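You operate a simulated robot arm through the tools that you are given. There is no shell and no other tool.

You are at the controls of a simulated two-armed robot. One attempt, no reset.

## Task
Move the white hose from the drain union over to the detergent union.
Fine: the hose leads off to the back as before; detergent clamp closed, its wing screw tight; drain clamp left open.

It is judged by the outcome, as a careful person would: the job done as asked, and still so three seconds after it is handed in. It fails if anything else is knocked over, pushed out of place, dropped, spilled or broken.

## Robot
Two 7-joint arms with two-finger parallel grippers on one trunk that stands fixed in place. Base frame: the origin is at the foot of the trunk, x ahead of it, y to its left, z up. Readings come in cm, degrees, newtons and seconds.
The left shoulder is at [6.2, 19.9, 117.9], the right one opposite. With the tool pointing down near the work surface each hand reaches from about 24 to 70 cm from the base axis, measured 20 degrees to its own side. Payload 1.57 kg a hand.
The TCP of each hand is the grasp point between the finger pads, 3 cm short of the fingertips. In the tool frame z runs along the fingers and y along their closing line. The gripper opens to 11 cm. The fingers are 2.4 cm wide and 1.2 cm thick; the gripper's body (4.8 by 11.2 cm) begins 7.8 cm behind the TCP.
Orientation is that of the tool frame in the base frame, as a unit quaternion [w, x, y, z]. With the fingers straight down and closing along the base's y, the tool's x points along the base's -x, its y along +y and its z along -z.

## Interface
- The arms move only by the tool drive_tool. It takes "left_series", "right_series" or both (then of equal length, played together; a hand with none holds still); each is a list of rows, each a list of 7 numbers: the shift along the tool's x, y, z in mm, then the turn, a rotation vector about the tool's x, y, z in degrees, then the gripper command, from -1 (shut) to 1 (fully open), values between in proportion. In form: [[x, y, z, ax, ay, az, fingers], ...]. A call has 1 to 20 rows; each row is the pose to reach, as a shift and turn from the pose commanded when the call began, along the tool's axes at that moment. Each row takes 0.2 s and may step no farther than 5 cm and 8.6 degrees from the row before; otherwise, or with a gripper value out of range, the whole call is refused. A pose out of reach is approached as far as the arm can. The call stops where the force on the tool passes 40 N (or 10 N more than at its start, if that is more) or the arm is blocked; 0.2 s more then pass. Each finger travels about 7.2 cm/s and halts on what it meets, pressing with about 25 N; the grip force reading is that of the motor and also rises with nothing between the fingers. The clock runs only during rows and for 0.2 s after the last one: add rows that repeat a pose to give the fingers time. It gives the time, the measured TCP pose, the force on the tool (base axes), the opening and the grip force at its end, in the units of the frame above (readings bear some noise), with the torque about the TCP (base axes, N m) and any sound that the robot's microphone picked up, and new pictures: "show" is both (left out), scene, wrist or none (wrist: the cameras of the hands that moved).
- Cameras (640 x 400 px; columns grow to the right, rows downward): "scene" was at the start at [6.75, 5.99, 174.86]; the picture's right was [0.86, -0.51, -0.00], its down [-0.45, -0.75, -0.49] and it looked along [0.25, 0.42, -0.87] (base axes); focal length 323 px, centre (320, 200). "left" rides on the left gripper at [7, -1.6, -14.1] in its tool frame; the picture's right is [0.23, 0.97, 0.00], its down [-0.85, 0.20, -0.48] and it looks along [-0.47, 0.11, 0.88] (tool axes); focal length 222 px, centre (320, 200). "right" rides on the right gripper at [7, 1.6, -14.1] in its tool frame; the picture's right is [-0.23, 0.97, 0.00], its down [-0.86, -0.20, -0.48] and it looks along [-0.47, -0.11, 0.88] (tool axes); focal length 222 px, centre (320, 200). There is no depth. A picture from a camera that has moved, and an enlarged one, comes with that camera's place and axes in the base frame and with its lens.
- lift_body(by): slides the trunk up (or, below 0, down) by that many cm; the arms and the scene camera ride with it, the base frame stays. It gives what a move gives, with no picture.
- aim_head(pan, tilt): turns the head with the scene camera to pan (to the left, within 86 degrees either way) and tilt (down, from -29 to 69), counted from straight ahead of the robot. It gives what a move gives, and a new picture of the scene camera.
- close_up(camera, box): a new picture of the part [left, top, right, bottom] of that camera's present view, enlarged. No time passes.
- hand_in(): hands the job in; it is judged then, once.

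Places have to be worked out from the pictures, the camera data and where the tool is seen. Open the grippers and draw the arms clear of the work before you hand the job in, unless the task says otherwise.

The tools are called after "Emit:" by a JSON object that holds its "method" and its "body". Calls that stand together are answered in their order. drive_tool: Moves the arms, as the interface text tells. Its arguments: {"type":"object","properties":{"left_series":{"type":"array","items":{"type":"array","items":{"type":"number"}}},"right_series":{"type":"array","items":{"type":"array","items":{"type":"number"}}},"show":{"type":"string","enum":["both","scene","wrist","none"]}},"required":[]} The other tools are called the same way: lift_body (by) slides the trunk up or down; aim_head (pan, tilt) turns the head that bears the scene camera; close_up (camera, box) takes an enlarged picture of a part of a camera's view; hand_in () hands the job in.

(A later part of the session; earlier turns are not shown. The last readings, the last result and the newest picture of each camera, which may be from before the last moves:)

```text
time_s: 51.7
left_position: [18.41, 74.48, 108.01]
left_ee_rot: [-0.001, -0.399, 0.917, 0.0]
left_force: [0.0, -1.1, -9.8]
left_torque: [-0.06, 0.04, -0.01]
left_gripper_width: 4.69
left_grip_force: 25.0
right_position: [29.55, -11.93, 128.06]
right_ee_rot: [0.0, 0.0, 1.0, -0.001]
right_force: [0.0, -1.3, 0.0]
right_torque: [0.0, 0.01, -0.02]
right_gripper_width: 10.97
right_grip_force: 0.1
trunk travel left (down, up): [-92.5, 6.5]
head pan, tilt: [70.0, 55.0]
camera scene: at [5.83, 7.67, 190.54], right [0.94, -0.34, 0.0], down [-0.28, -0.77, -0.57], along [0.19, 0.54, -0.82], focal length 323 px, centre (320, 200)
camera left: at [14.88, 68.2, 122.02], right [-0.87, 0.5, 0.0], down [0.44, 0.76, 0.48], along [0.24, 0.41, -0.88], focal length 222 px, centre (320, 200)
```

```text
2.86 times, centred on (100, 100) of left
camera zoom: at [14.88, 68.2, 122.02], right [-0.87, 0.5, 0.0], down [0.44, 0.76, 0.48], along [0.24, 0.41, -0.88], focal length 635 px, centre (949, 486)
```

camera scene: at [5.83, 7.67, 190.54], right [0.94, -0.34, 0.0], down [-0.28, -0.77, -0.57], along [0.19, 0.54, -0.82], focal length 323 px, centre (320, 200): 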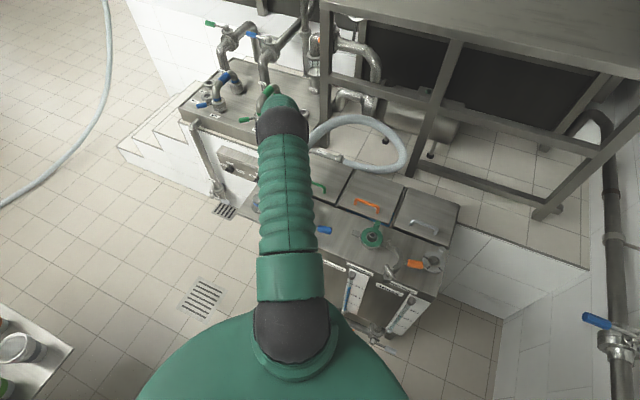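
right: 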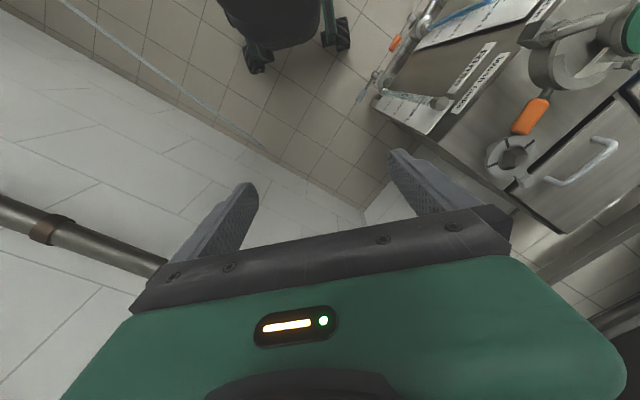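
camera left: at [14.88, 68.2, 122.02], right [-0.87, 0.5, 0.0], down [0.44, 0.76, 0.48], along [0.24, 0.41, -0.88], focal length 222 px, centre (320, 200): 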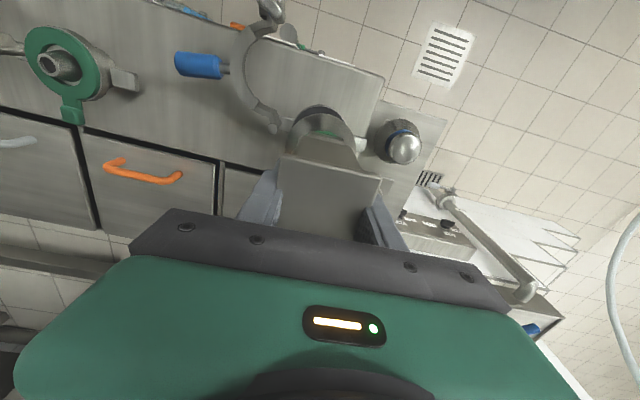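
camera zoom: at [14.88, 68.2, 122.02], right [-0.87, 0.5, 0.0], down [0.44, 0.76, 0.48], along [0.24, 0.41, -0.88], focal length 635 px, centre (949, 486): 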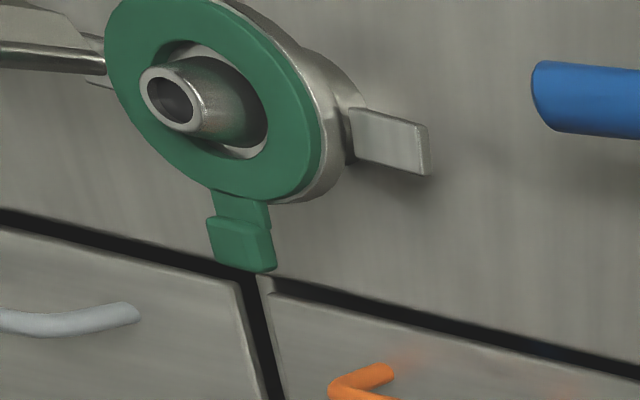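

Lift is clean. By the images the detergent union is about [22.5, −22.3] cm away from the drain one; I'll raise 2 cm more and carry the fitting over, keeping its heading so the hose still leads to the back.

Emit:
{"method": "drive_tool", "body": {"left_series": [[0, 0, -10, 0, 0, 0, -1], [0, 0, -20, 0, 0, 0, -1], [1, -20, -20, 0, 0, 0, -1], [1, -45, -20, 0, 0, 0, -1], [2, -70, -20, 0, 0, 0, -1], [3, -95, -20, 0, 0, 0, -1], [4, -120, -20, 0, 0, 0, -1], [5, -145, -20, 0, 0, 0, -1], [5, -170, -20, 0, 0, 0, -1]], "show": "both"}}

```text
time_s: 53.7
left_position: [30.61, 62.4, 110.26]
left_ee_rot: [-0.002, -0.4, 0.917, 0.001]
left_force: [0.2, -0.3, -9.9]
left_torque: [-0.06, 0.06, 0.01]
left_gripper_width: 4.71
left_grip_force: 24.5
right_position: [29.72, -11.99, 128.03]
right_ee_rot: [-0.001, 0.0, 1.0, -0.001]
right_force: [0.3, -0.6, -0.1]
right_torque: [0.04, -0.01, 0.0]
right_gripper_width: 11.01
right_grip_force: 0.0
trunk travel left (down, up): [-92.5, 6.5]
head pan, tilt: [70.0, 55.0]
camera scene: at [6.08, 7.38, 190.54], right [0.94, -0.34, 0.0], down [-0.28, -0.77, -0.57], along [0.19, 0.54, -0.82], focal length 323 px, centre (320, 200)
camera left: at [27.16, 56.13, 124.4], right [-0.87, 0.5, 0.0], down [0.44, 0.76, 0.48], along [0.24, 0.41, -0.88], focal length 222 px, centre (320, 200)
```

scene: 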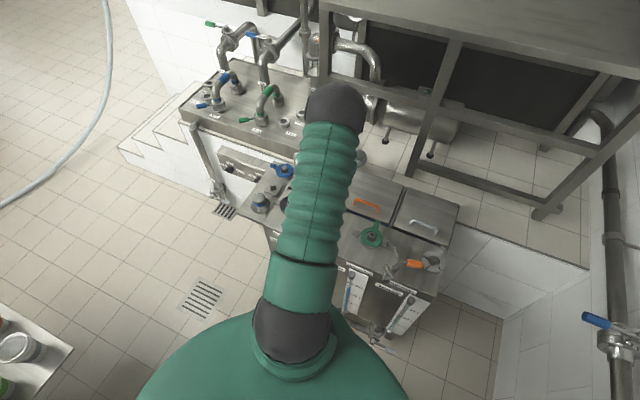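
left: 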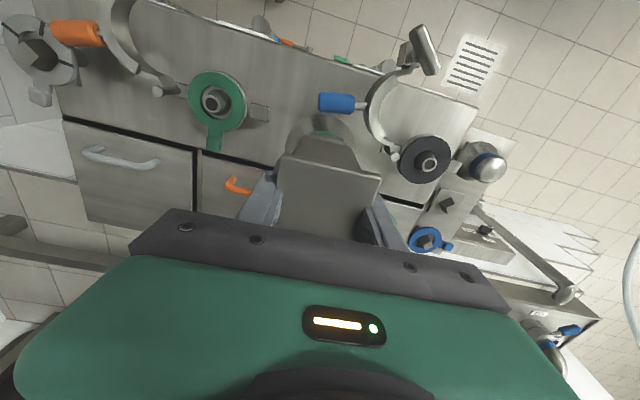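

Both unions are now visible in one picture. I'll zoom on each to measure their centres in the same frame.

Emit:
{"method": "close_up", "body": {"camera": "left", "box": [360, 20, 520, 220]}}

Emit:
{"method": "close_up", "body": {"camera": "left", "box": [140, 50, 300, 170]}}

Emit:
{"method": "close_up", "body": {"camera": "left", "box": [0, 0, 200, 125]}}

Emit:
{"method": "close_up", "body": {"camera": "left", "box": [240, 90, 400, 215]}}

```text
2.00 times, centred on (440, 120) of left
camera zoom: at [27.16, 56.13, 124.4], right [-0.87, 0.5, 0.0], down [0.44, 0.76, 0.48], along [0.24, 0.41, -0.88], focal length 444 px, centre (80, 360)
```

zoom: 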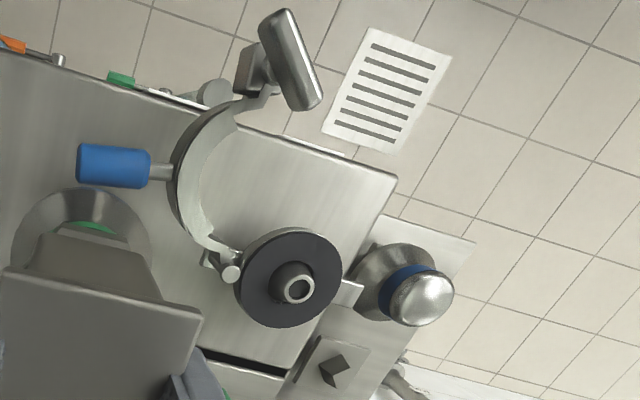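

```text
3.33 times, centred on (220, 110) of left
camera zoom: at [27.16, 56.13, 124.4], right [-0.87, 0.5, 0.0], down [0.44, 0.76, 0.48], along [0.24, 0.41, -0.88], focal length 740 px, centre (653, 500)
```

zoom: 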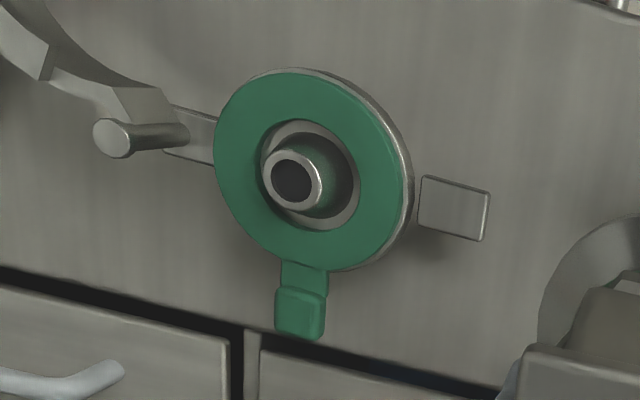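

```text
3.20 times, centred on (100, 62) of left
camera zoom: at [27.16, 56.13, 124.4], right [-0.87, 0.5, 0.0], down [0.44, 0.76, 0.48], along [0.24, 0.41, -0.88], focal length 711 px, centre (1024, 640)
```

zoom: 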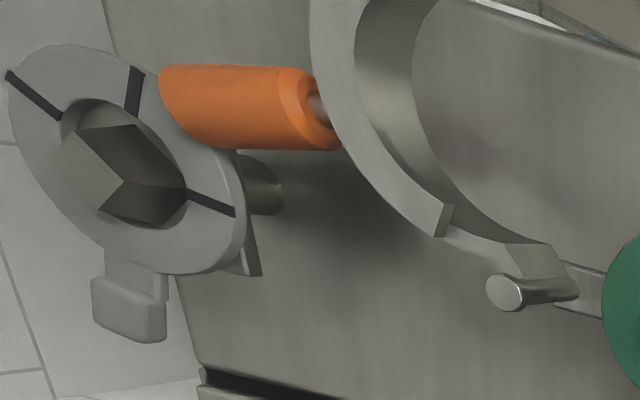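

```text
3.20 times, centred on (320, 152) of left
camera zoom: at [27.16, 56.13, 124.4], right [-0.87, 0.5, 0.0], down [0.44, 0.76, 0.48], along [0.24, 0.41, -0.88], focal length 711 px, centre (320, 352)
```

zoom: 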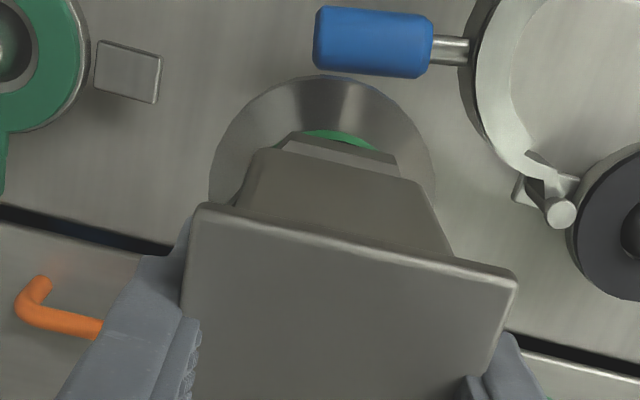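

I get the drain ring at about [18.4, 74.0] and the detergent ring at about [41.2, 51.6] in this frame, a shift of [22.7, −22.4]. I'll carry the fitting on to hover above the detergent union at TCP z 108, where I can compare pin/tab pixels with the earlier picture taken at the drain.

Emit:
{"method": "drive_tool", "body": {"left_series": [[1, -25, 0, 0, 0, 0, -1], [2, -50, 0, 0, 0, 0, -1], [3, -75, 0, 0, 0, 0, -1], [4, -100, 0, 0, 0, 0, -1], [5, -125, 0, 0, 0, 0, -1], [5, -148, 0, 0, 0, 0, -1], [5, -148, 20, 0, 0, 0, -1], [5, -148, 20, 0, 0, 0, -1]], "show": "both"}}

Emit:
{"method": "close_up", "body": {"camera": "left", "box": [180, 60, 460, 220]}}

```text
time_s: 55.5
left_position: [40.94, 52.04, 108.03]
left_ee_rot: [-0.001, -0.399, 0.917, -0.002]
left_force: [-0.1, -0.2, -8.7]
left_torque: [-0.1, 0.04, -0.01]
left_gripper_width: 4.69
left_grip_force: 24.7
right_position: [29.65, -11.89, 128.09]
right_ee_rot: [-0.002, 0.0, 1.0, -0.001]
right_force: [-0.3, 0.0, -0.3]
right_torque: [0.01, 0.0, 0.02]
right_gripper_width: 11.01
right_grip_force: 0.1
trunk travel left (down, up): [-92.5, 6.5]
head pan, tilt: [70.0, 55.0]
camera scene: at [5.99, 7.55, 190.54], right [0.94, -0.34, 0.0], down [-0.28, -0.77, -0.57], along [0.19, 0.54, -0.82], focal length 323 px, centre (320, 200)
camera left: at [37.36, 45.88, 121.99], right [-0.87, 0.5, 0.0], down [0.44, 0.76, 0.48], along [0.24, 0.41, -0.88], focal length 222 px, centre (320, 200)
```

scene: 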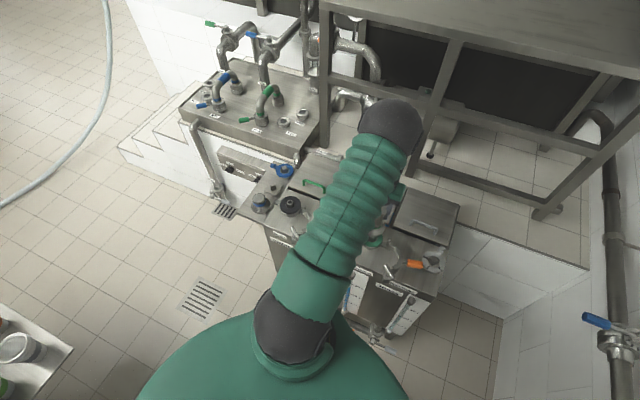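
left: 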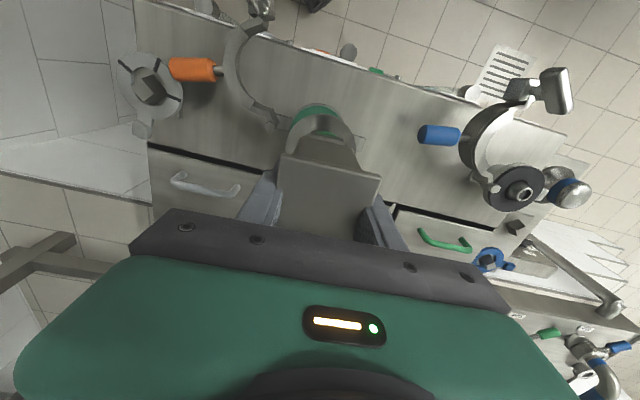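

```text
2.29 times, centred on (320, 140) of left
camera zoom: at [37.36, 45.88, 121.99], right [-0.87, 0.5, 0.0], down [0.44, 0.76, 0.48], along [0.24, 0.41, -0.88], focal length 508 px, centre (320, 337)
```

zoom: 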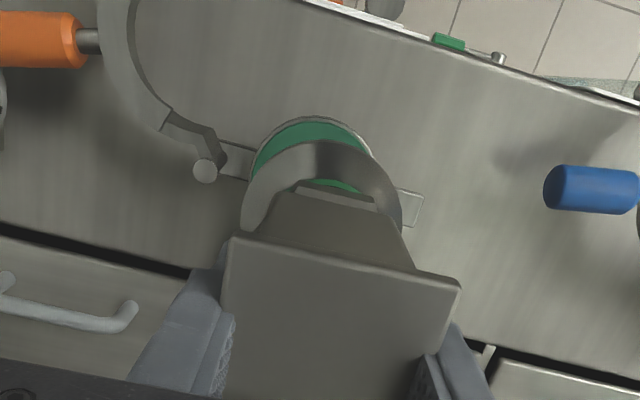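

The pin and tab appear ~5 px left and ~3 px up versus the drain reference, i.e. about 3 mm off. I'll correct (+1 mm x, −3.5 mm y) and lower to TCP z 103.2, matching the other reference picture.

Emit:
{"method": "drive_tool", "body": {"left_series": [[1, -3.4, 0, 0, 0, 0, -1], [1, -3.4, 15, 0, 0, 0, -1], [1, -3.4, 30, 0, 0, 0, -1], [1, -3.4, 40, 0, 0, 0, -1], [1, -3.4, 48, 0, 0, 0, -1], [1, -3.4, 48, 0, 0, 0, -1]], "show": "wrist"}}

Emit:
{"method": "close_up", "body": {"camera": "left", "box": [180, 60, 460, 220]}}

```text
time_s: 56.9
left_position: [41.19, 51.59, 103.2]
left_ee_rot: [0.0, -0.398, 0.917, 0.0]
left_force: [0.6, 0.8, -8.7]
left_torque: [-0.06, 0.06, 0.0]
left_gripper_width: 4.69
left_grip_force: 25.3
right_position: [29.52, -11.97, 128.11]
right_ee_rot: [0.0, 0.0, 1.0, -0.001]
right_force: [0.3, 0.0, -0.1]
right_torque: [0.0, -0.01, 0.02]
right_gripper_width: 11.01
right_grip_force: 0.1
trunk travel left (down, up): [-92.5, 6.5]
head pan, tilt: [70.0, 55.0]
camera left: at [37.69, 45.32, 117.3], right [-0.87, 0.5, 0.0], down [0.44, 0.76, 0.48], along [0.24, 0.41, -0.88], focal length 222 px, centre (320, 200)
```

left: 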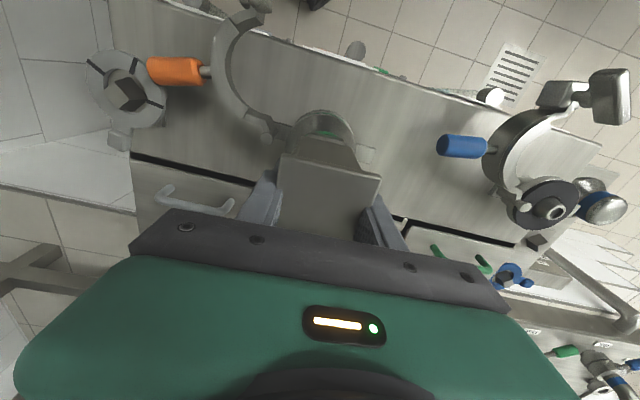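

```text
2.29 times, centred on (320, 140) of left
camera zoom: at [37.69, 45.32, 117.3], right [-0.87, 0.5, 0.0], down [0.44, 0.76, 0.48], along [0.24, 0.41, -0.88], focal length 508 px, centre (320, 337)
```

zoom: 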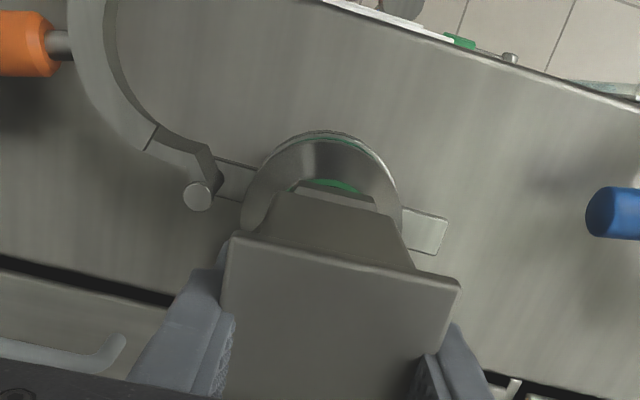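

Now they're about 3–5 px the other way, so I'll undo 1 mm and lower carefully to near the seating height (~101.3).

Emit:
{"method": "drive_tool", "body": {"left_series": [[-0.5, 1, 0, 0, 0, 0, -1], [-0.5, 1, 5, 0, 0, 0, -1], [-0.5, 1, 9, 0, 0, 0, -1], [-0.5, 1, 13, 0, 0, 0, -1]], "show": "wrist"}}

Emit:
{"method": "close_up", "body": {"camera": "left", "box": [250, 90, 410, 190]}}

```text
time_s: 57.9
left_position: [41.28, 51.81, 101.87]
left_ee_rot: [-0.001, -0.399, 0.917, 0.0]
left_force: [0.2, -0.2, -9.8]
left_torque: [-0.09, 0.09, 0.01]
left_gripper_width: 4.69
left_grip_force: 24.9
right_position: [29.64, -11.94, 128.06]
right_ee_rot: [0.0, -0.001, 1.0, -0.001]
right_force: [0.4, -0.5, 0.6]
right_torque: [0.01, 0.0, 0.01]
right_gripper_width: 11.0
right_grip_force: 0.0
trunk travel left (down, up): [-92.5, 6.5]
head pan, tilt: [70.0, 55.0]
camera left: at [37.67, 45.46, 116.03], right [-0.87, 0.5, 0.0], down [0.44, 0.76, 0.48], along [0.24, 0.41, -0.88], focal length 222 px, centre (320, 200)
```

left: 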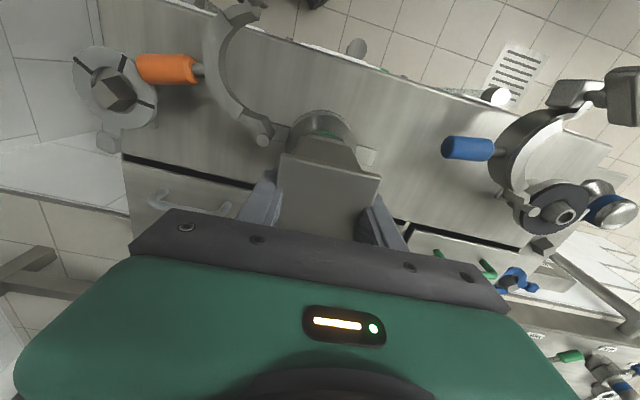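

```text
4.00 times, centred on (330, 140) of left
camera zoom: at [37.67, 45.46, 116.03], right [-0.87, 0.5, 0.0], down [0.44, 0.76, 0.48], along [0.24, 0.41, -0.88], focal length 888 px, centre (280, 440)
```

zoom: 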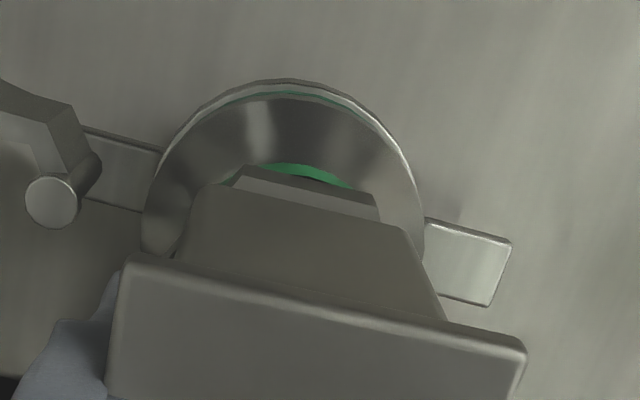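

The flange now looks concentric with the union rim. I'll lower in 2 mm steps until it bears on the gasket.

Emit:
{"method": "drive_tool", "body": {"left_series": [[0, 0, 2, 0, 0, 0, -1], [0, 0, 4, 0, 0, 0, -1], [0, 0, 6, 0, 0, 0, -1], [0, 0, 6, 0, 0, 0, -1]], "show": "wrist"}}

Emit:
{"method": "close_up", "body": {"camera": "left", "box": [250, 90, 410, 190]}}

```text
time_s: 58.9
left_position: [41.11, 51.78, 101.41]
left_ee_rot: [-0.001, -0.399, 0.917, 0.0]
left_force: [0.7, 1.3, -8.4]
left_torque: [-0.04, 0.04, 0.0]
left_gripper_width: 4.69
left_grip_force: 24.6
right_position: [29.57, -11.99, 128.05]
right_ee_rot: [-0.001, 0.0, 1.0, 0.0]
right_force: [0.4, 0.4, 0.4]
right_torque: [0.01, 0.0, 0.0]
right_gripper_width: 11.01
right_grip_force: 0.1
trunk travel left (down, up): [-92.5, 6.5]
head pan, tilt: [70.0, 55.0]
camera left: at [37.61, 45.45, 115.46], right [-0.87, 0.5, 0.0], down [0.44, 0.76, 0.48], along [0.24, 0.41, -0.88], focal length 222 px, centre (320, 200)
```

left: 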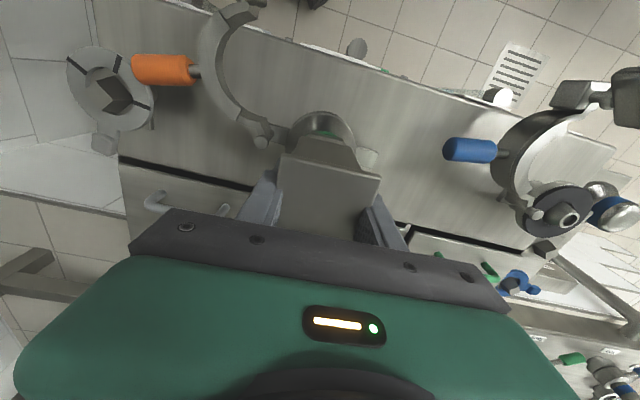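

```text
4.00 times, centred on (330, 140) of left
camera zoom: at [37.61, 45.45, 115.46], right [-0.87, 0.5, 0.0], down [0.44, 0.76, 0.48], along [0.24, 0.41, -0.88], focal length 888 px, centre (280, 440)
```

zoom: 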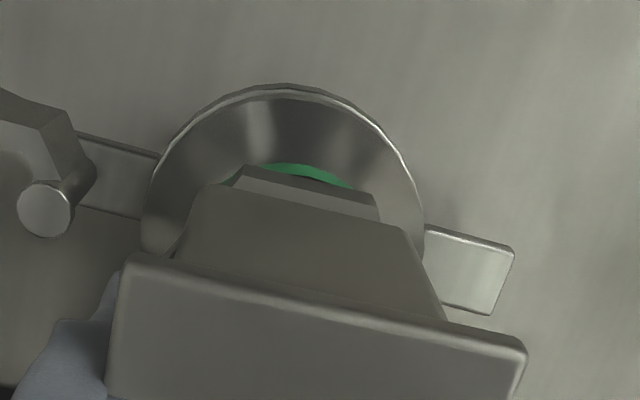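

Still carrying the full weight (8.4 N) at z 101.4. I'll go down another 4 mm in 1 mm steps.

Emit:
{"method": "drive_tool", "body": {"left_series": [[0, 0, 1, 0, 0, 0, -1], [0, 0, 2, 0, 0, 0, -1], [0, 0, 3, 0, 0, 0, -1], [0, 0, 4, 0, 0, 0, -1], [0, 0, 4, 0, 0, 0, -1]], "show": "none"}}

Emit:
{"method": "close_up", "body": {"camera": "left", "box": [250, 90, 410, 190]}}

```text
time_s: 60.1
left_position: [41.09, 51.72, 101.17]
left_ee_rot: [0.002, -0.399, 0.917, 0.001]
left_force: [0.1, 2.5, 17.2]
left_torque: [0.03, 0.17, -0.05]
left_gripper_width: 4.68
left_grip_force: 25.4
right_position: [29.45, -12.12, 128.07]
right_ee_rot: [0.0, -0.001, 1.0, 0.0]
right_force: [1.0, -0.2, 0.3]
right_torque: [-0.03, -0.03, 0.01]
right_gripper_width: 10.98
right_grip_force: 0.0
trunk travel left (down, up): [-92.5, 6.5]
head pan, tilt: [70.0, 55.0]
```

```text
4.00 times, centred on (330, 140) of left
camera zoom: at [37.55, 45.32, 115.19], right [-0.87, 0.5, 0.0], down [0.44, 0.76, 0.48], along [0.24, 0.42, -0.88], focal length 888 px, centre (280, 440)
```

zoom: 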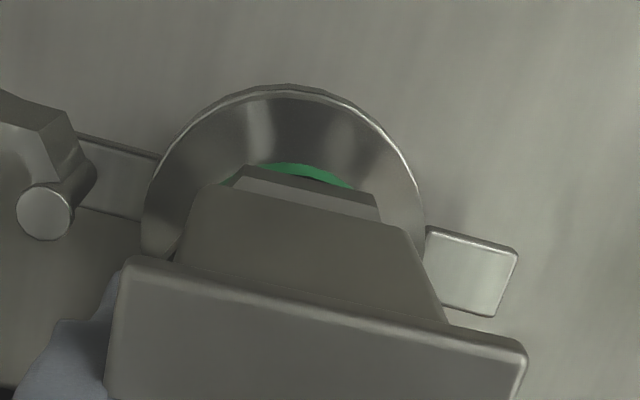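

Contact: +17 N at z 101.2, the same height as on the drain union, so it is seated. I'll ease the press, open the gripper slowly and check the fitting stays.

Emit:
{"method": "drive_tool", "body": {"left_series": [[0, 0, -2, 0, 0, 0, -1], [0, 0, -2, 0, 0, 0, -0.1], [0, 0, -2, 0, 0, 0, 0.1], [0, 0, -2, 0, 0, 0, 0.3], [0, 0, -2, 0, 0, 0, 0.5], [0, 0, -2, 0, 0, 0, 0.6], [0, 0, -2, 0, 0, 0, 0.6]], "show": "wrist"}}

Emit:
{"method": "close_up", "body": {"camera": "left", "box": [180, 60, 460, 220]}}

```text
time_s: 61.7
left_position: [41.13, 51.57, 101.24]
left_ee_rot: [0.0, -0.399, 0.917, 0.0]
left_force: [0.3, -0.3, 0.1]
left_torque: [0.0, 0.04, -0.02]
left_gripper_width: 8.79
left_grip_force: 0.1
right_position: [29.54, -12.02, 128.05]
right_ee_rot: [-0.001, 0.0, 1.0, -0.001]
right_force: [-0.2, -0.3, -0.6]
right_torque: [0.0, 0.02, 0.04]
right_gripper_width: 11.03
right_grip_force: 0.0
trunk travel left (down, up): [-92.5, 6.5]
head pan, tilt: [70.0, 55.0]
camera left: at [37.54, 45.31, 115.25], right [-0.87, 0.5, 0.0], down [0.44, 0.76, 0.48], along [0.24, 0.41, -0.88], focal length 222 px, centre (320, 200)
```

left: 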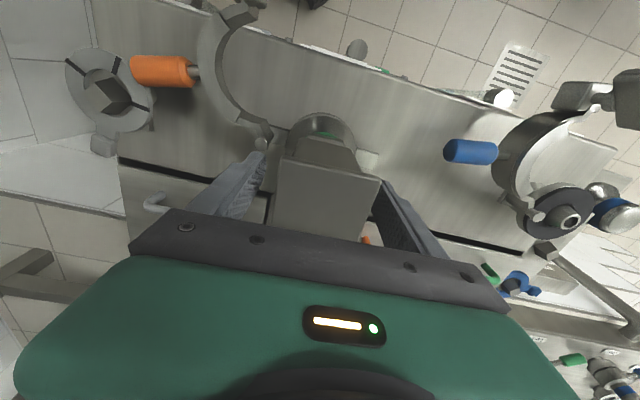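

```text
2.29 times, centred on (320, 140) of left
camera zoom: at [37.54, 45.31, 115.25], right [-0.87, 0.5, 0.0], down [0.44, 0.76, 0.48], along [0.24, 0.41, -0.88], focal length 508 px, centre (320, 337)
```

zoom: 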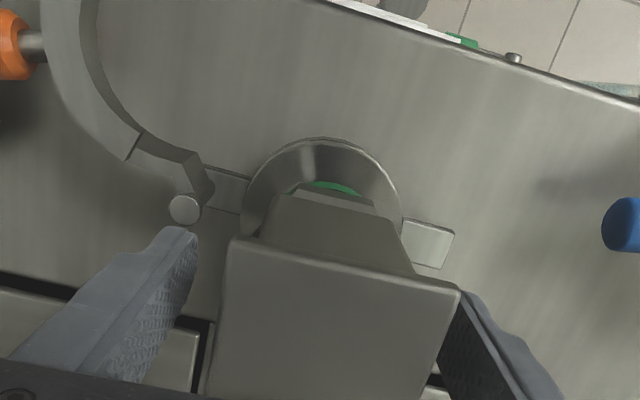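

The fitting stays upright and seated. I'll rise straight up 12 cm and look at the whole arrangement.

Emit:
{"method": "drive_tool", "body": {"left_series": [[0, 0, -20, 0, 0, 0, 0.6], [0, 0, -50, 0, 0, 0, 0.6], [0, 0, -90, 0, 0, 0, 0.6], [0, 0, -125, 0, 0, 0, 0.6], [0, 0, -125, 0, 0, 0, 0.6]], "show": "both"}}

Emit:
{"method": "close_up", "body": {"camera": "left", "box": [130, 20, 410, 220]}}

Emit:
{"method": "close_up", "body": {"camera": "scene", "box": [270, 160, 470, 300]}}

```text
time_s: 62.9
left_position: [40.92, 51.74, 113.57]
left_ee_rot: [-0.001, -0.399, 0.917, -0.001]
left_force: [0.1, 0.0, 1.1]
left_torque: [0.01, -0.02, 0.01]
left_gripper_width: 8.81
left_grip_force: 0.1
right_position: [29.56, -11.91, 128.05]
right_ee_rot: [0.001, 0.001, 1.0, 0.0]
right_force: [-1.0, 0.6, 0.5]
right_torque: [-0.02, -0.02, -0.04]
right_gripper_width: 10.98
right_grip_force: 0.0
trunk travel left (down, up): [-92.5, 6.5]
head pan, tilt: [70.0, 55.0]
camera scene: at [5.86, 7.09, 190.57], right [0.94, -0.34, 0.0], down [-0.28, -0.77, -0.57], along [0.19, 0.54, -0.82], focal length 323 px, centre (320, 200)
camera left: at [37.47, 45.37, 127.52], right [-0.87, 0.5, 0.0], down [0.44, 0.76, 0.48], along [0.24, 0.41, -0.88], focal length 222 px, centre (320, 200)
```

scene: 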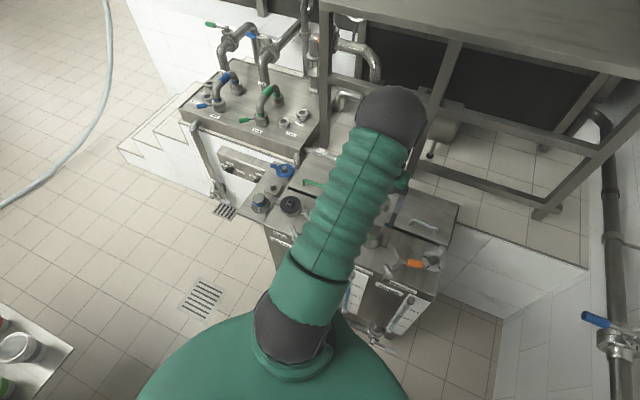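
left: 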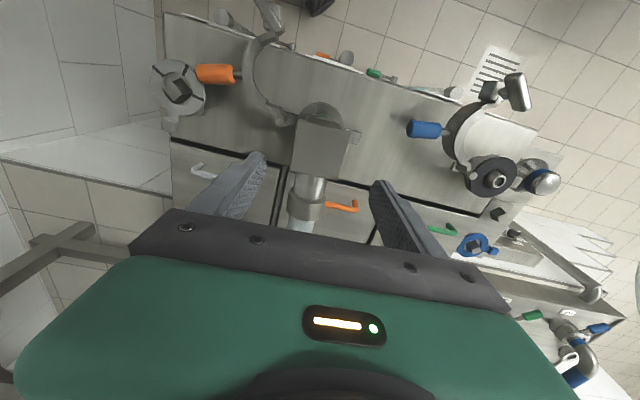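

```text
2.00 times, centred on (270, 120) of left
camera zoom: at [37.47, 45.37, 127.52], right [-0.87, 0.5, 0.0], down [0.44, 0.76, 0.48], along [0.24, 0.41, -0.88], focal length 444 px, centre (420, 360)
```

zoom: 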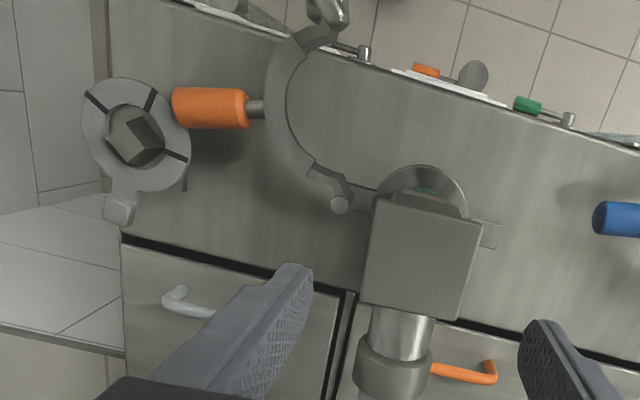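

```text
2.86 times, centred on (370, 230) of scene
camera zoom: at [5.86, 7.09, 190.57], right [0.94, -0.34, 0.0], down [-0.28, -0.77, -0.57], along [0.19, 0.54, -0.82], focal length 924 px, centre (177, 114)
```

zoom: 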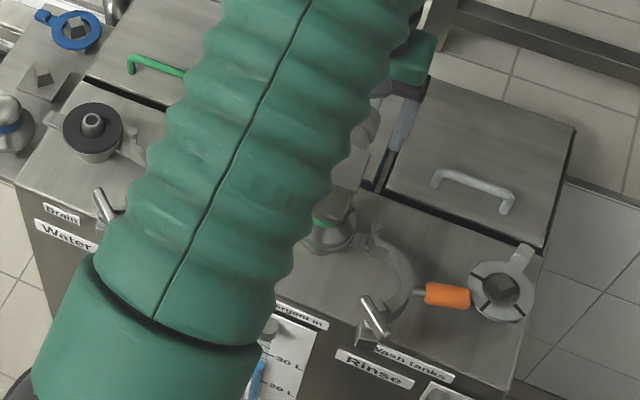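

Hose now stands on the detergent union and leads to the back. The orange handle centre is at ≈ [50.3, 37.7, 90.5], axis heading ≈ 329°, hinge ≈ [45.8, 47.6]. I'll move above the handle with the hand turned to that heading.

Emit:
{"method": "drive_tool", "body": {"left_series": [[3, -12, 0, 0, 0, -7.8, 0.3], [6, -24, 0, 0, 0, -15.6, 0.0], [9, -36, 0, 0, 0, -23.4, -0.18], [12, -48, 0, 0, 0, -31.2, -0.18], [15, -60, 0, 0, 0, -39, -0.18], [18, -72, 0, 0, 0, -46.8, -0.18], [21, -85, 0, 0, 0, -54.6, -0.18], [24, -98, 0, 0, 0, -62.4, -0.18], [28, -110, 0, 0, 0, -70.2, -0.18], [31, -122, 0, 0, 0, -78, -0.18], [34, -135, 0, 0, 0, -85.8, -0.18], [38, -148, 0, 0, 0, -93.6, -0.18], [41, -160, 0, 0, 0, -101.4, -0.18], [41, -160, 0, 0, 0, -101.4, -0.18]], "show": "both"}}

Emit:
{"method": "close_up", "body": {"camera": "left", "box": [180, 60, 460, 220]}}

```text
time_s: 65.9
left_position: [50.0, 37.58, 113.89]
left_ee_rot: [0.0, 0.963, -0.271, 0.001]
left_force: [-0.3, 0.1, 0.2]
left_torque: [-0.02, 0.0, -0.01]
left_gripper_width: 4.51
left_grip_force: 0.1
right_position: [29.51, -12.12, 128.06]
right_ee_rot: [0.0, 0.0, 1.0, 0.0]
right_force: [-0.2, 0.6, -1.3]
right_torque: [-0.02, 0.02, 0.01]
right_gripper_width: 10.99
right_grip_force: 0.1
trunk travel left (down, up): [-92.5, 6.5]
head pan, tilt: [70.0, 55.0]
camera scene: at [5.91, 6.97, 190.57], right [0.94, -0.34, 0.0], down [-0.28, -0.77, -0.57], along [0.19, 0.54, -0.82], focal length 323 px, centre (320, 200)
camera left: at [56.85, 35.33, 127.9], right [-0.31, -0.95, 0.0], down [-0.83, 0.28, 0.48], along [-0.45, 0.15, -0.88], focal length 222 px, centre (320, 200)
```

scene: 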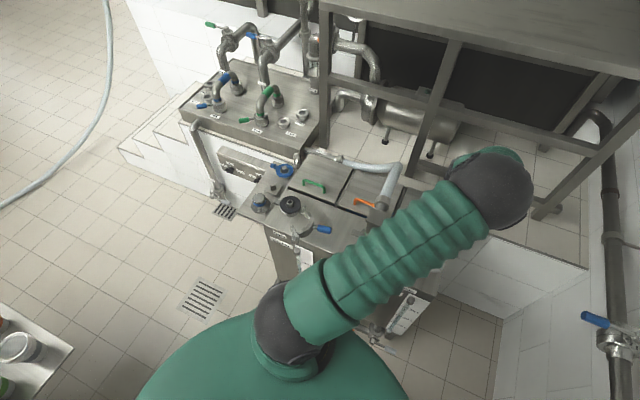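
left: 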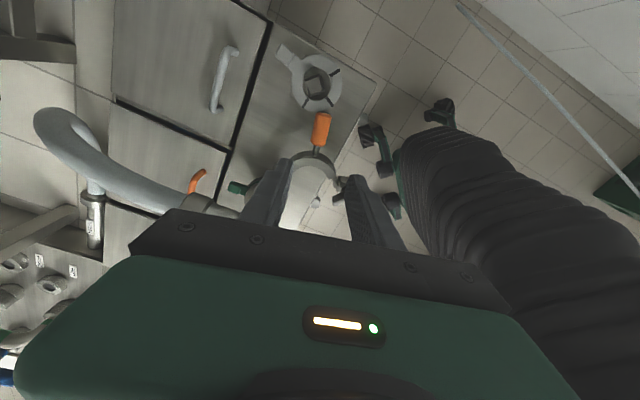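

```text
2.29 times, centred on (320, 140) of left
camera zoom: at [56.85, 35.33, 127.9], right [-0.31, -0.95, 0.0], down [-0.83, 0.28, 0.48], along [-0.45, 0.15, -0.88], focal length 508 px, centre (320, 337)
```

zoom: 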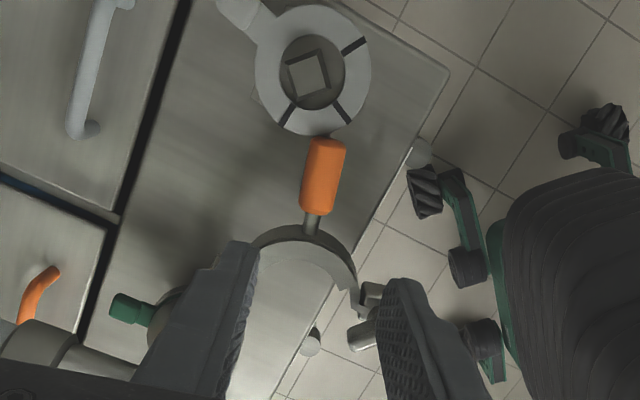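

The handle centre is ≈ [49.6, 37.5] with its axis ~6° farther counter-clockwise than the tool. I'll adjust (slightly inward to stay clear of the grey ring) and descend to z 91.

Emit:
{"method": "drive_tool", "body": {"left_series": [[-7, 2, 40, 0, 0, -3, -0.18], [-7, 2, 85, 0, 0, -6, -0.18], [-7, 2, 130, 0, 0, -6, -0.18], [-7, 2, 170, 0, 0, -6, -0.18], [-7, 2, 200, 0, 0, -6, -0.18], [-7, 2, 200, 0, 0, -6, -0.18]], "show": "wrist"}}

Emit:
{"method": "close_up", "body": {"camera": "left", "box": [180, 60, 460, 220]}}

```text
time_s: 67.3
left_position: [49.13, 38.08, 93.94]
left_ee_rot: [0.0, 0.975, -0.22, 0.0]
left_force: [0.4, -1.1, -0.3]
left_torque: [-0.02, 0.03, -0.01]
left_gripper_width: 4.49
left_grip_force: 0.1
right_position: [29.42, -12.15, 128.12]
right_ee_rot: [0.0, 0.001, 1.0, -0.001]
right_force: [0.2, -0.1, 0.4]
right_torque: [0.0, -0.04, -0.01]
right_gripper_width: 11.02
right_grip_force: 0.0
trunk travel left (down, up): [-92.5, 6.5]
head pan, tilt: [70.0, 55.0]
camera left: at [56.21, 36.46, 107.93], right [-0.21, -0.98, 0.0], down [-0.86, 0.19, 0.48], along [-0.47, 0.1, -0.88], focal length 222 px, centre (320, 200)
```

left: 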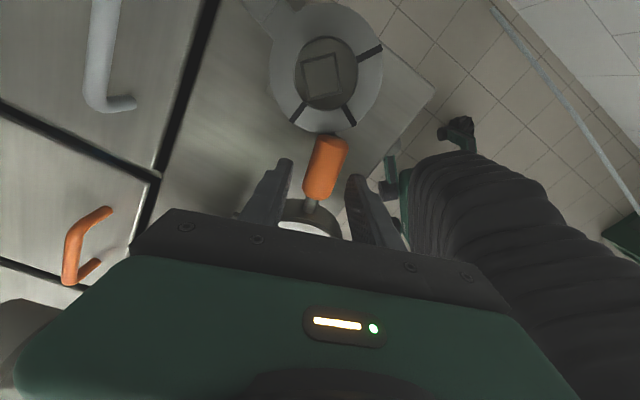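

```text
2.29 times, centred on (320, 140) of left
camera zoom: at [56.21, 36.46, 107.93], right [-0.21, -0.98, 0.0], down [-0.86, 0.19, 0.48], along [-0.47, 0.1, -0.88], focal length 508 px, centre (320, 337)
```

zoom: 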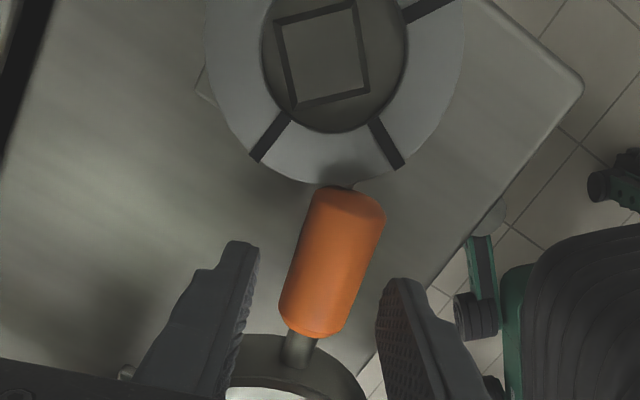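

Handle is well between the fingers; I'll shift 3 mm sideways, lower 29 mm to z 91 and close.

Emit:
{"method": "drive_tool", "body": {"left_series": [[1, 3, 15, 0, 0, 2, -0.18], [1, 3, 29, 0, 0, 2, -0.18], [1, 3, 29, 0, 0, 2, -0.6], [1, 3, 29, 0, 0, 2, -1], [1, 3, 29, 0, 0, 2, -1]], "show": "wrist"}}

```text
time_s: 68.5
left_position: [49.06, 37.91, 90.98]
left_ee_rot: [0.0, 0.971, -0.238, 0.0]
left_force: [3.6, 5.1, 0.5]
left_torque: [-0.02, -0.16, -0.64]
left_gripper_width: 2.74
left_grip_force: 38.2
right_position: [29.63, -11.92, 128.06]
right_ee_rot: [0.0, -0.001, 1.0, -0.001]
right_force: [0.3, 0.0, -0.5]
right_torque: [-0.02, -0.01, 0.07]
right_gripper_width: 11.0
right_grip_force: 0.1
trunk travel left (down, up): [-92.5, 6.5]
head pan, tilt: [70.0, 55.0]
camera left: at [56.12, 36.0, 105.07], right [-0.25, -0.97, 0.0], down [-0.85, 0.22, 0.48], along [-0.46, 0.12, -0.88], focal length 222 px, centre (320, 200)
```

left: 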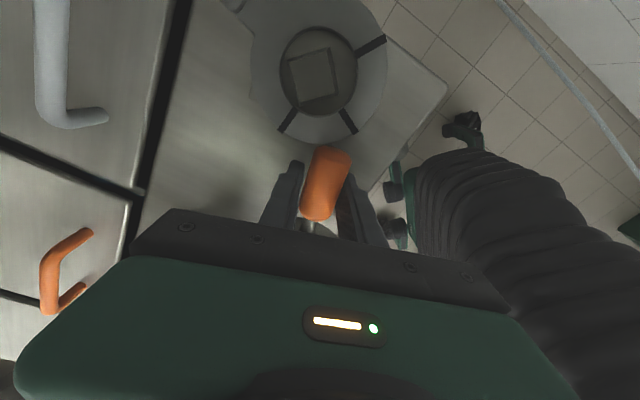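

The handle is gripped. Now I'll swing the clamp closed, clockwise about the hinge (≈ [46.1, 48.0]), the first 24°.

Emit:
{"method": "drive_tool", "body": {"left_series": [[-11.3, 9.4, 0, 0, 0, 8.5, -1], [-23.7, 17.1, 0, 0, 0, 17, -1], [-37.1, 23.1, 0, 0, 0, 25.5, -1]], "show": "wrist"}}

```text
time_s: 69.3
left_position: [44.91, 37.08, 91.1]
left_ee_rot: [0.001, 0.894, -0.448, 0.001]
left_force: [9.7, -0.6, -0.2]
left_torque: [-0.17, -0.12, -0.97]
left_gripper_width: 2.65
left_grip_force: 37.4
right_position: [29.62, -12.16, 128.08]
right_ee_rot: [0.0, 0.0, 1.0, 0.0]
right_force: [1.5, 0.5, 0.1]
right_torque: [-0.04, 0.02, 0.02]
right_gripper_width: 11.01
right_grip_force: 0.0
trunk travel left (down, up): [-92.5, 6.5]
head pan, tilt: [70.0, 55.0]
camera left: at [50.54, 32.48, 105.07], right [-0.64, -0.76, 0.0], down [-0.67, 0.57, 0.48], along [-0.37, 0.31, -0.88], focal length 222 px, centre (320, 200)
```

left: 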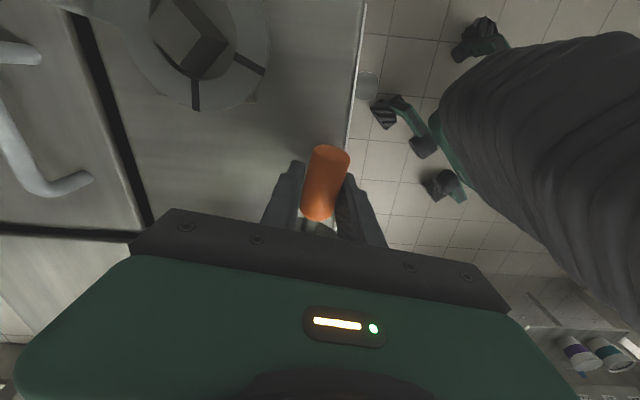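

The clamp follows, with torque −0.97 N m meaning the handle is turned more clockwise than my wrist. I'll check the grip alignment closely.

Emit:
{"method": "close_up", "body": {"camera": "left", "box": [240, 120, 400, 240]}}

Emit:
{"method": "close_up", "body": {"camera": "scene", "box": [340, 180, 500, 320]}}

```text
3.33 times, centred on (320, 180) of left
camera zoom: at [50.54, 32.48, 105.07], right [-0.64, -0.76, 0.0], down [-0.67, 0.57, 0.48], along [-0.37, 0.31, -0.88], focal length 740 px, centre (320, 267)
```

zoom: 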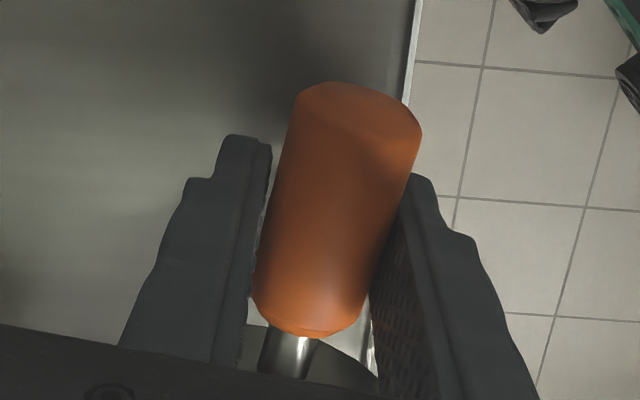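

```text
2.86 times, centred on (420, 250) of scene
camera zoom: at [6.18, 7.07, 190.55], right [0.94, -0.34, 0.0], down [-0.28, -0.77, -0.57], along [0.19, 0.54, -0.82], focal length 924 px, centre (34, 57)
```

zoom: 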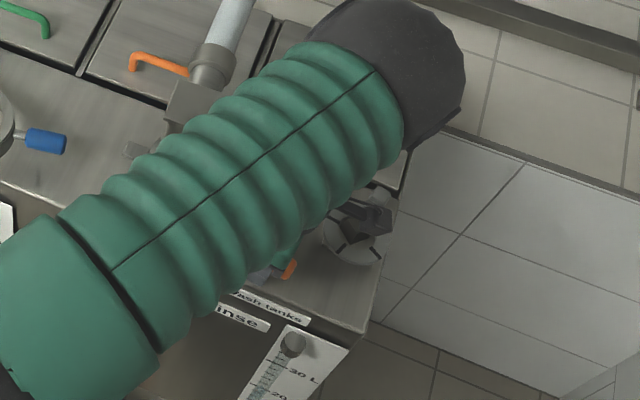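

The handle is aligned with the fingers. I'll continue closing by another 40°.

Emit:
{"method": "drive_tool", "body": {"left_series": [[-11.2, 10.0, 0, 0, 0, 8.5, -1], [-23.7, 18.3, 0, 0, 0, 17, -1], [-37.2, 24.8, 0, 0, 0, 25, -1], [-51.4, 29.4, 0, 0, 0, 33, -1], [-66.2, 32.0, 0, 0, 0, 41, -1]], "show": "wrist"}}

Emit:
{"method": "close_up", "body": {"camera": "left", "box": [180, 80, 460, 220]}}

```text
time_s: 70.5
left_position: [38.19, 40.38, 90.95]
left_ee_rot: [-0.002, -0.681, 0.732, 0.001]
left_force: [-6.1, -21.2, -5.1]
left_torque: [0.47, 0.02, -0.98]
left_gripper_width: 2.79
left_grip_force: 38.4
right_position: [29.36, -12.46, 128.05]
right_ee_rot: [0.0, -0.002, 1.0, 0.002]
right_force: [0.4, 0.1, 0.3]
right_torque: [0.02, 0.01, -0.02]
right_gripper_width: 10.98
right_grip_force: 0.1
trunk travel left (down, up): [-92.5, 6.5]
head pan, tilt: [70.0, 55.0]
camera left: at [39.25, 33.14, 105.06], right [-0.99, -0.16, 0.0], down [-0.13, 0.87, 0.48], along [-0.08, 0.47, -0.88], focal length 222 px, centre (320, 200)
```

left: 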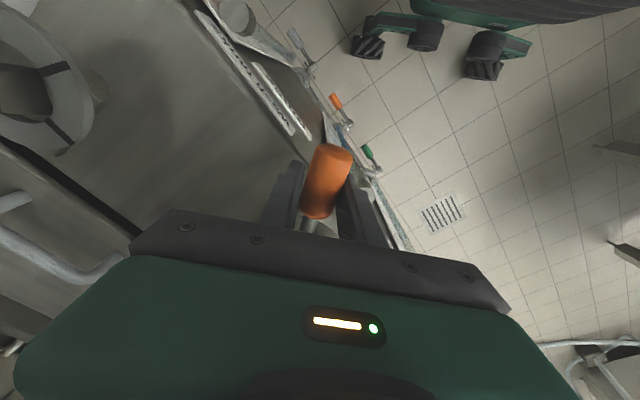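

```text
2.29 times, centred on (320, 150) of left
camera zoom: at [39.25, 33.14, 105.06], right [-0.99, -0.16, 0.0], down [-0.13, 0.87, 0.48], along [-0.08, 0.47, -0.88], focal length 508 px, centre (320, 314)
```

zoom: 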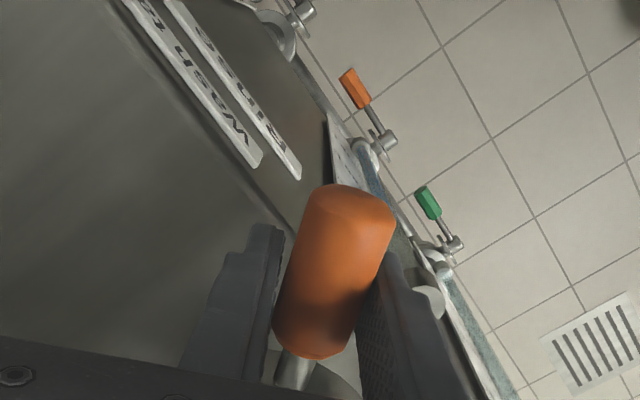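

About 62° closed; the pull is slightly outward, so the true radius is ~11 cm. I'll continue 24° with that correction.

Emit:
{"method": "drive_tool", "body": {"left_series": [[-8.8, 12.7, 0, 0, 0, 8.5, -1], [-21.2, 21.7, 0, 0, 0, 17, -1], [-34.7, 28.9, 0, 0, 0, 25.5, -1]], "show": "wrist"}}

Emit:
{"method": "close_up", "body": {"camera": "left", "box": [180, 80, 460, 220]}}

```text
time_s: 71.3
left_position: [35.53, 44.26, 90.99]
left_ee_rot: [0.002, -0.503, 0.864, 0.002]
left_force: [-5.5, -13.0, 8.5]
left_torque: [-0.23, 0.06, -0.92]
left_gripper_width: 2.81
left_grip_force: 37.9
right_position: [29.42, -12.37, 128.15]
right_ee_rot: [0.001, -0.002, 1.0, 0.001]
right_force: [0.5, 0.0, 1.3]
right_torque: [-0.01, 0.01, -0.04]
right_gripper_width: 11.0
right_grip_force: 0.1
trunk travel left (down, up): [-92.5, 6.5]
head pan, tilt: [70.0, 55.0]
camera left: at [33.65, 37.29, 105.04], right [-0.96, 0.28, 0.0], down [0.25, 0.84, 0.48], along [0.14, 0.46, -0.88], focal length 222 px, centre (320, 200)
```

left: 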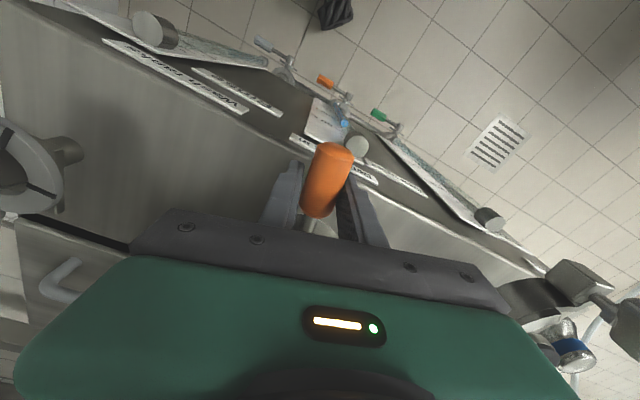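

```text
2.29 times, centred on (320, 150) of left
camera zoom: at [33.65, 37.29, 105.04], right [-0.96, 0.28, 0.0], down [0.25, 0.84, 0.48], along [0.14, 0.46, -0.88], focal length 508 px, centre (320, 314)
```

zoom: 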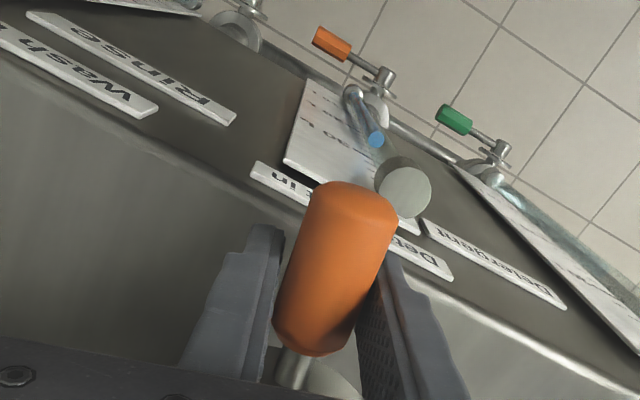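

About 87° closed (handle radius heading 199.5°, closed is ~194°). I'll push the last ~8–10° gently and look for the stop.

Emit:
{"method": "drive_tool", "body": {"left_series": [[-5.3, 5.7, 0, 0, 0, 5, -1], [-8.5, 8.7, 0, 0, 0, 8, -1], [-11, 11.1, 0, 0, 0, 11, -1]], "show": "wrist"}}

Emit:
{"method": "close_up", "body": {"camera": "left", "box": [180, 80, 460, 220]}}

```text
time_s: 72.1
left_position: [35.39, 45.7, 90.99]
left_ee_rot: [0.001, -0.418, 0.909, 0.001]
left_force: [1.7, -6.3, 6.2]
left_torque: [0.11, -0.24, -0.59]
left_gripper_width: 2.71
left_grip_force: 37.6
right_position: [29.48, -12.27, 128.16]
right_ee_rot: [0.0, 0.0, 1.0, 0.001]
right_force: [-0.3, 0.3, 0.3]
right_torque: [0.01, 0.01, 0.03]
right_gripper_width: 11.02
right_grip_force: 0.0
trunk travel left (down, up): [-92.5, 6.5]
head pan, tilt: [70.0, 55.0]
camera left: at [32.09, 39.28, 105.07], right [-0.89, 0.46, 0.0], down [0.4, 0.78, 0.48], along [0.22, 0.43, -0.88], focal length 222 px, centre (320, 200)
```

left: 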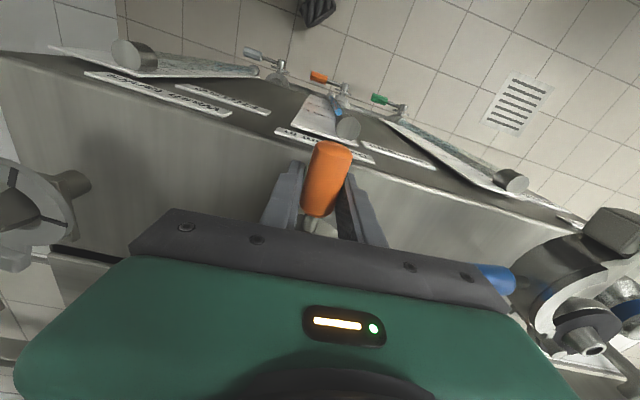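

```text
2.29 times, centred on (320, 150) of left
camera zoom: at [32.09, 39.28, 105.07], right [-0.89, 0.46, 0.0], down [0.4, 0.78, 0.48], along [0.22, 0.43, -0.88], focal length 508 px, centre (320, 314)
```

zoom: 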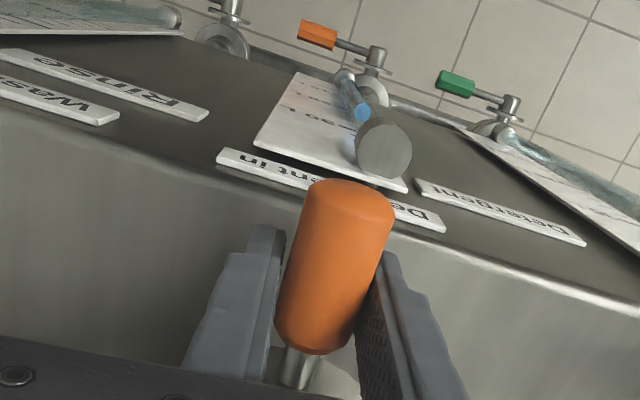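

The radius heading is now 192° with the wrist at 229°, essentially the closed angle. I'll press a few more degrees to feel for the stop.

Emit:
{"method": "drive_tool", "body": {"left_series": [[-2.4, 3.0, 0, 0, 0, 2, -1], [-4.8, 5.9, 0, 0, 0, 4, -1], [-4.8, 5.9, 0, 0, 0, 4, -1]], "show": "none"}}

```text
time_s: 72.9
left_position: [35.43, 45.93, 91.04]
left_ee_rot: [0.0, -0.385, 0.923, 0.001]
left_force: [10.4, -23.8, 0.0]
left_torque: [0.57, -0.65, -0.68]
left_gripper_width: 2.57
left_grip_force: 37.2
right_position: [29.72, -12.61, 128.05]
right_ee_rot: [-0.001, 0.0, 1.0, 0.002]
right_force: [0.6, -0.5, 0.3]
right_torque: [0.04, 0.02, -0.02]
right_gripper_width: 11.0
right_grip_force: 0.1
trunk travel left (down, up): [-92.5, 6.5]
head pan, tilt: [70.0, 55.0]
```

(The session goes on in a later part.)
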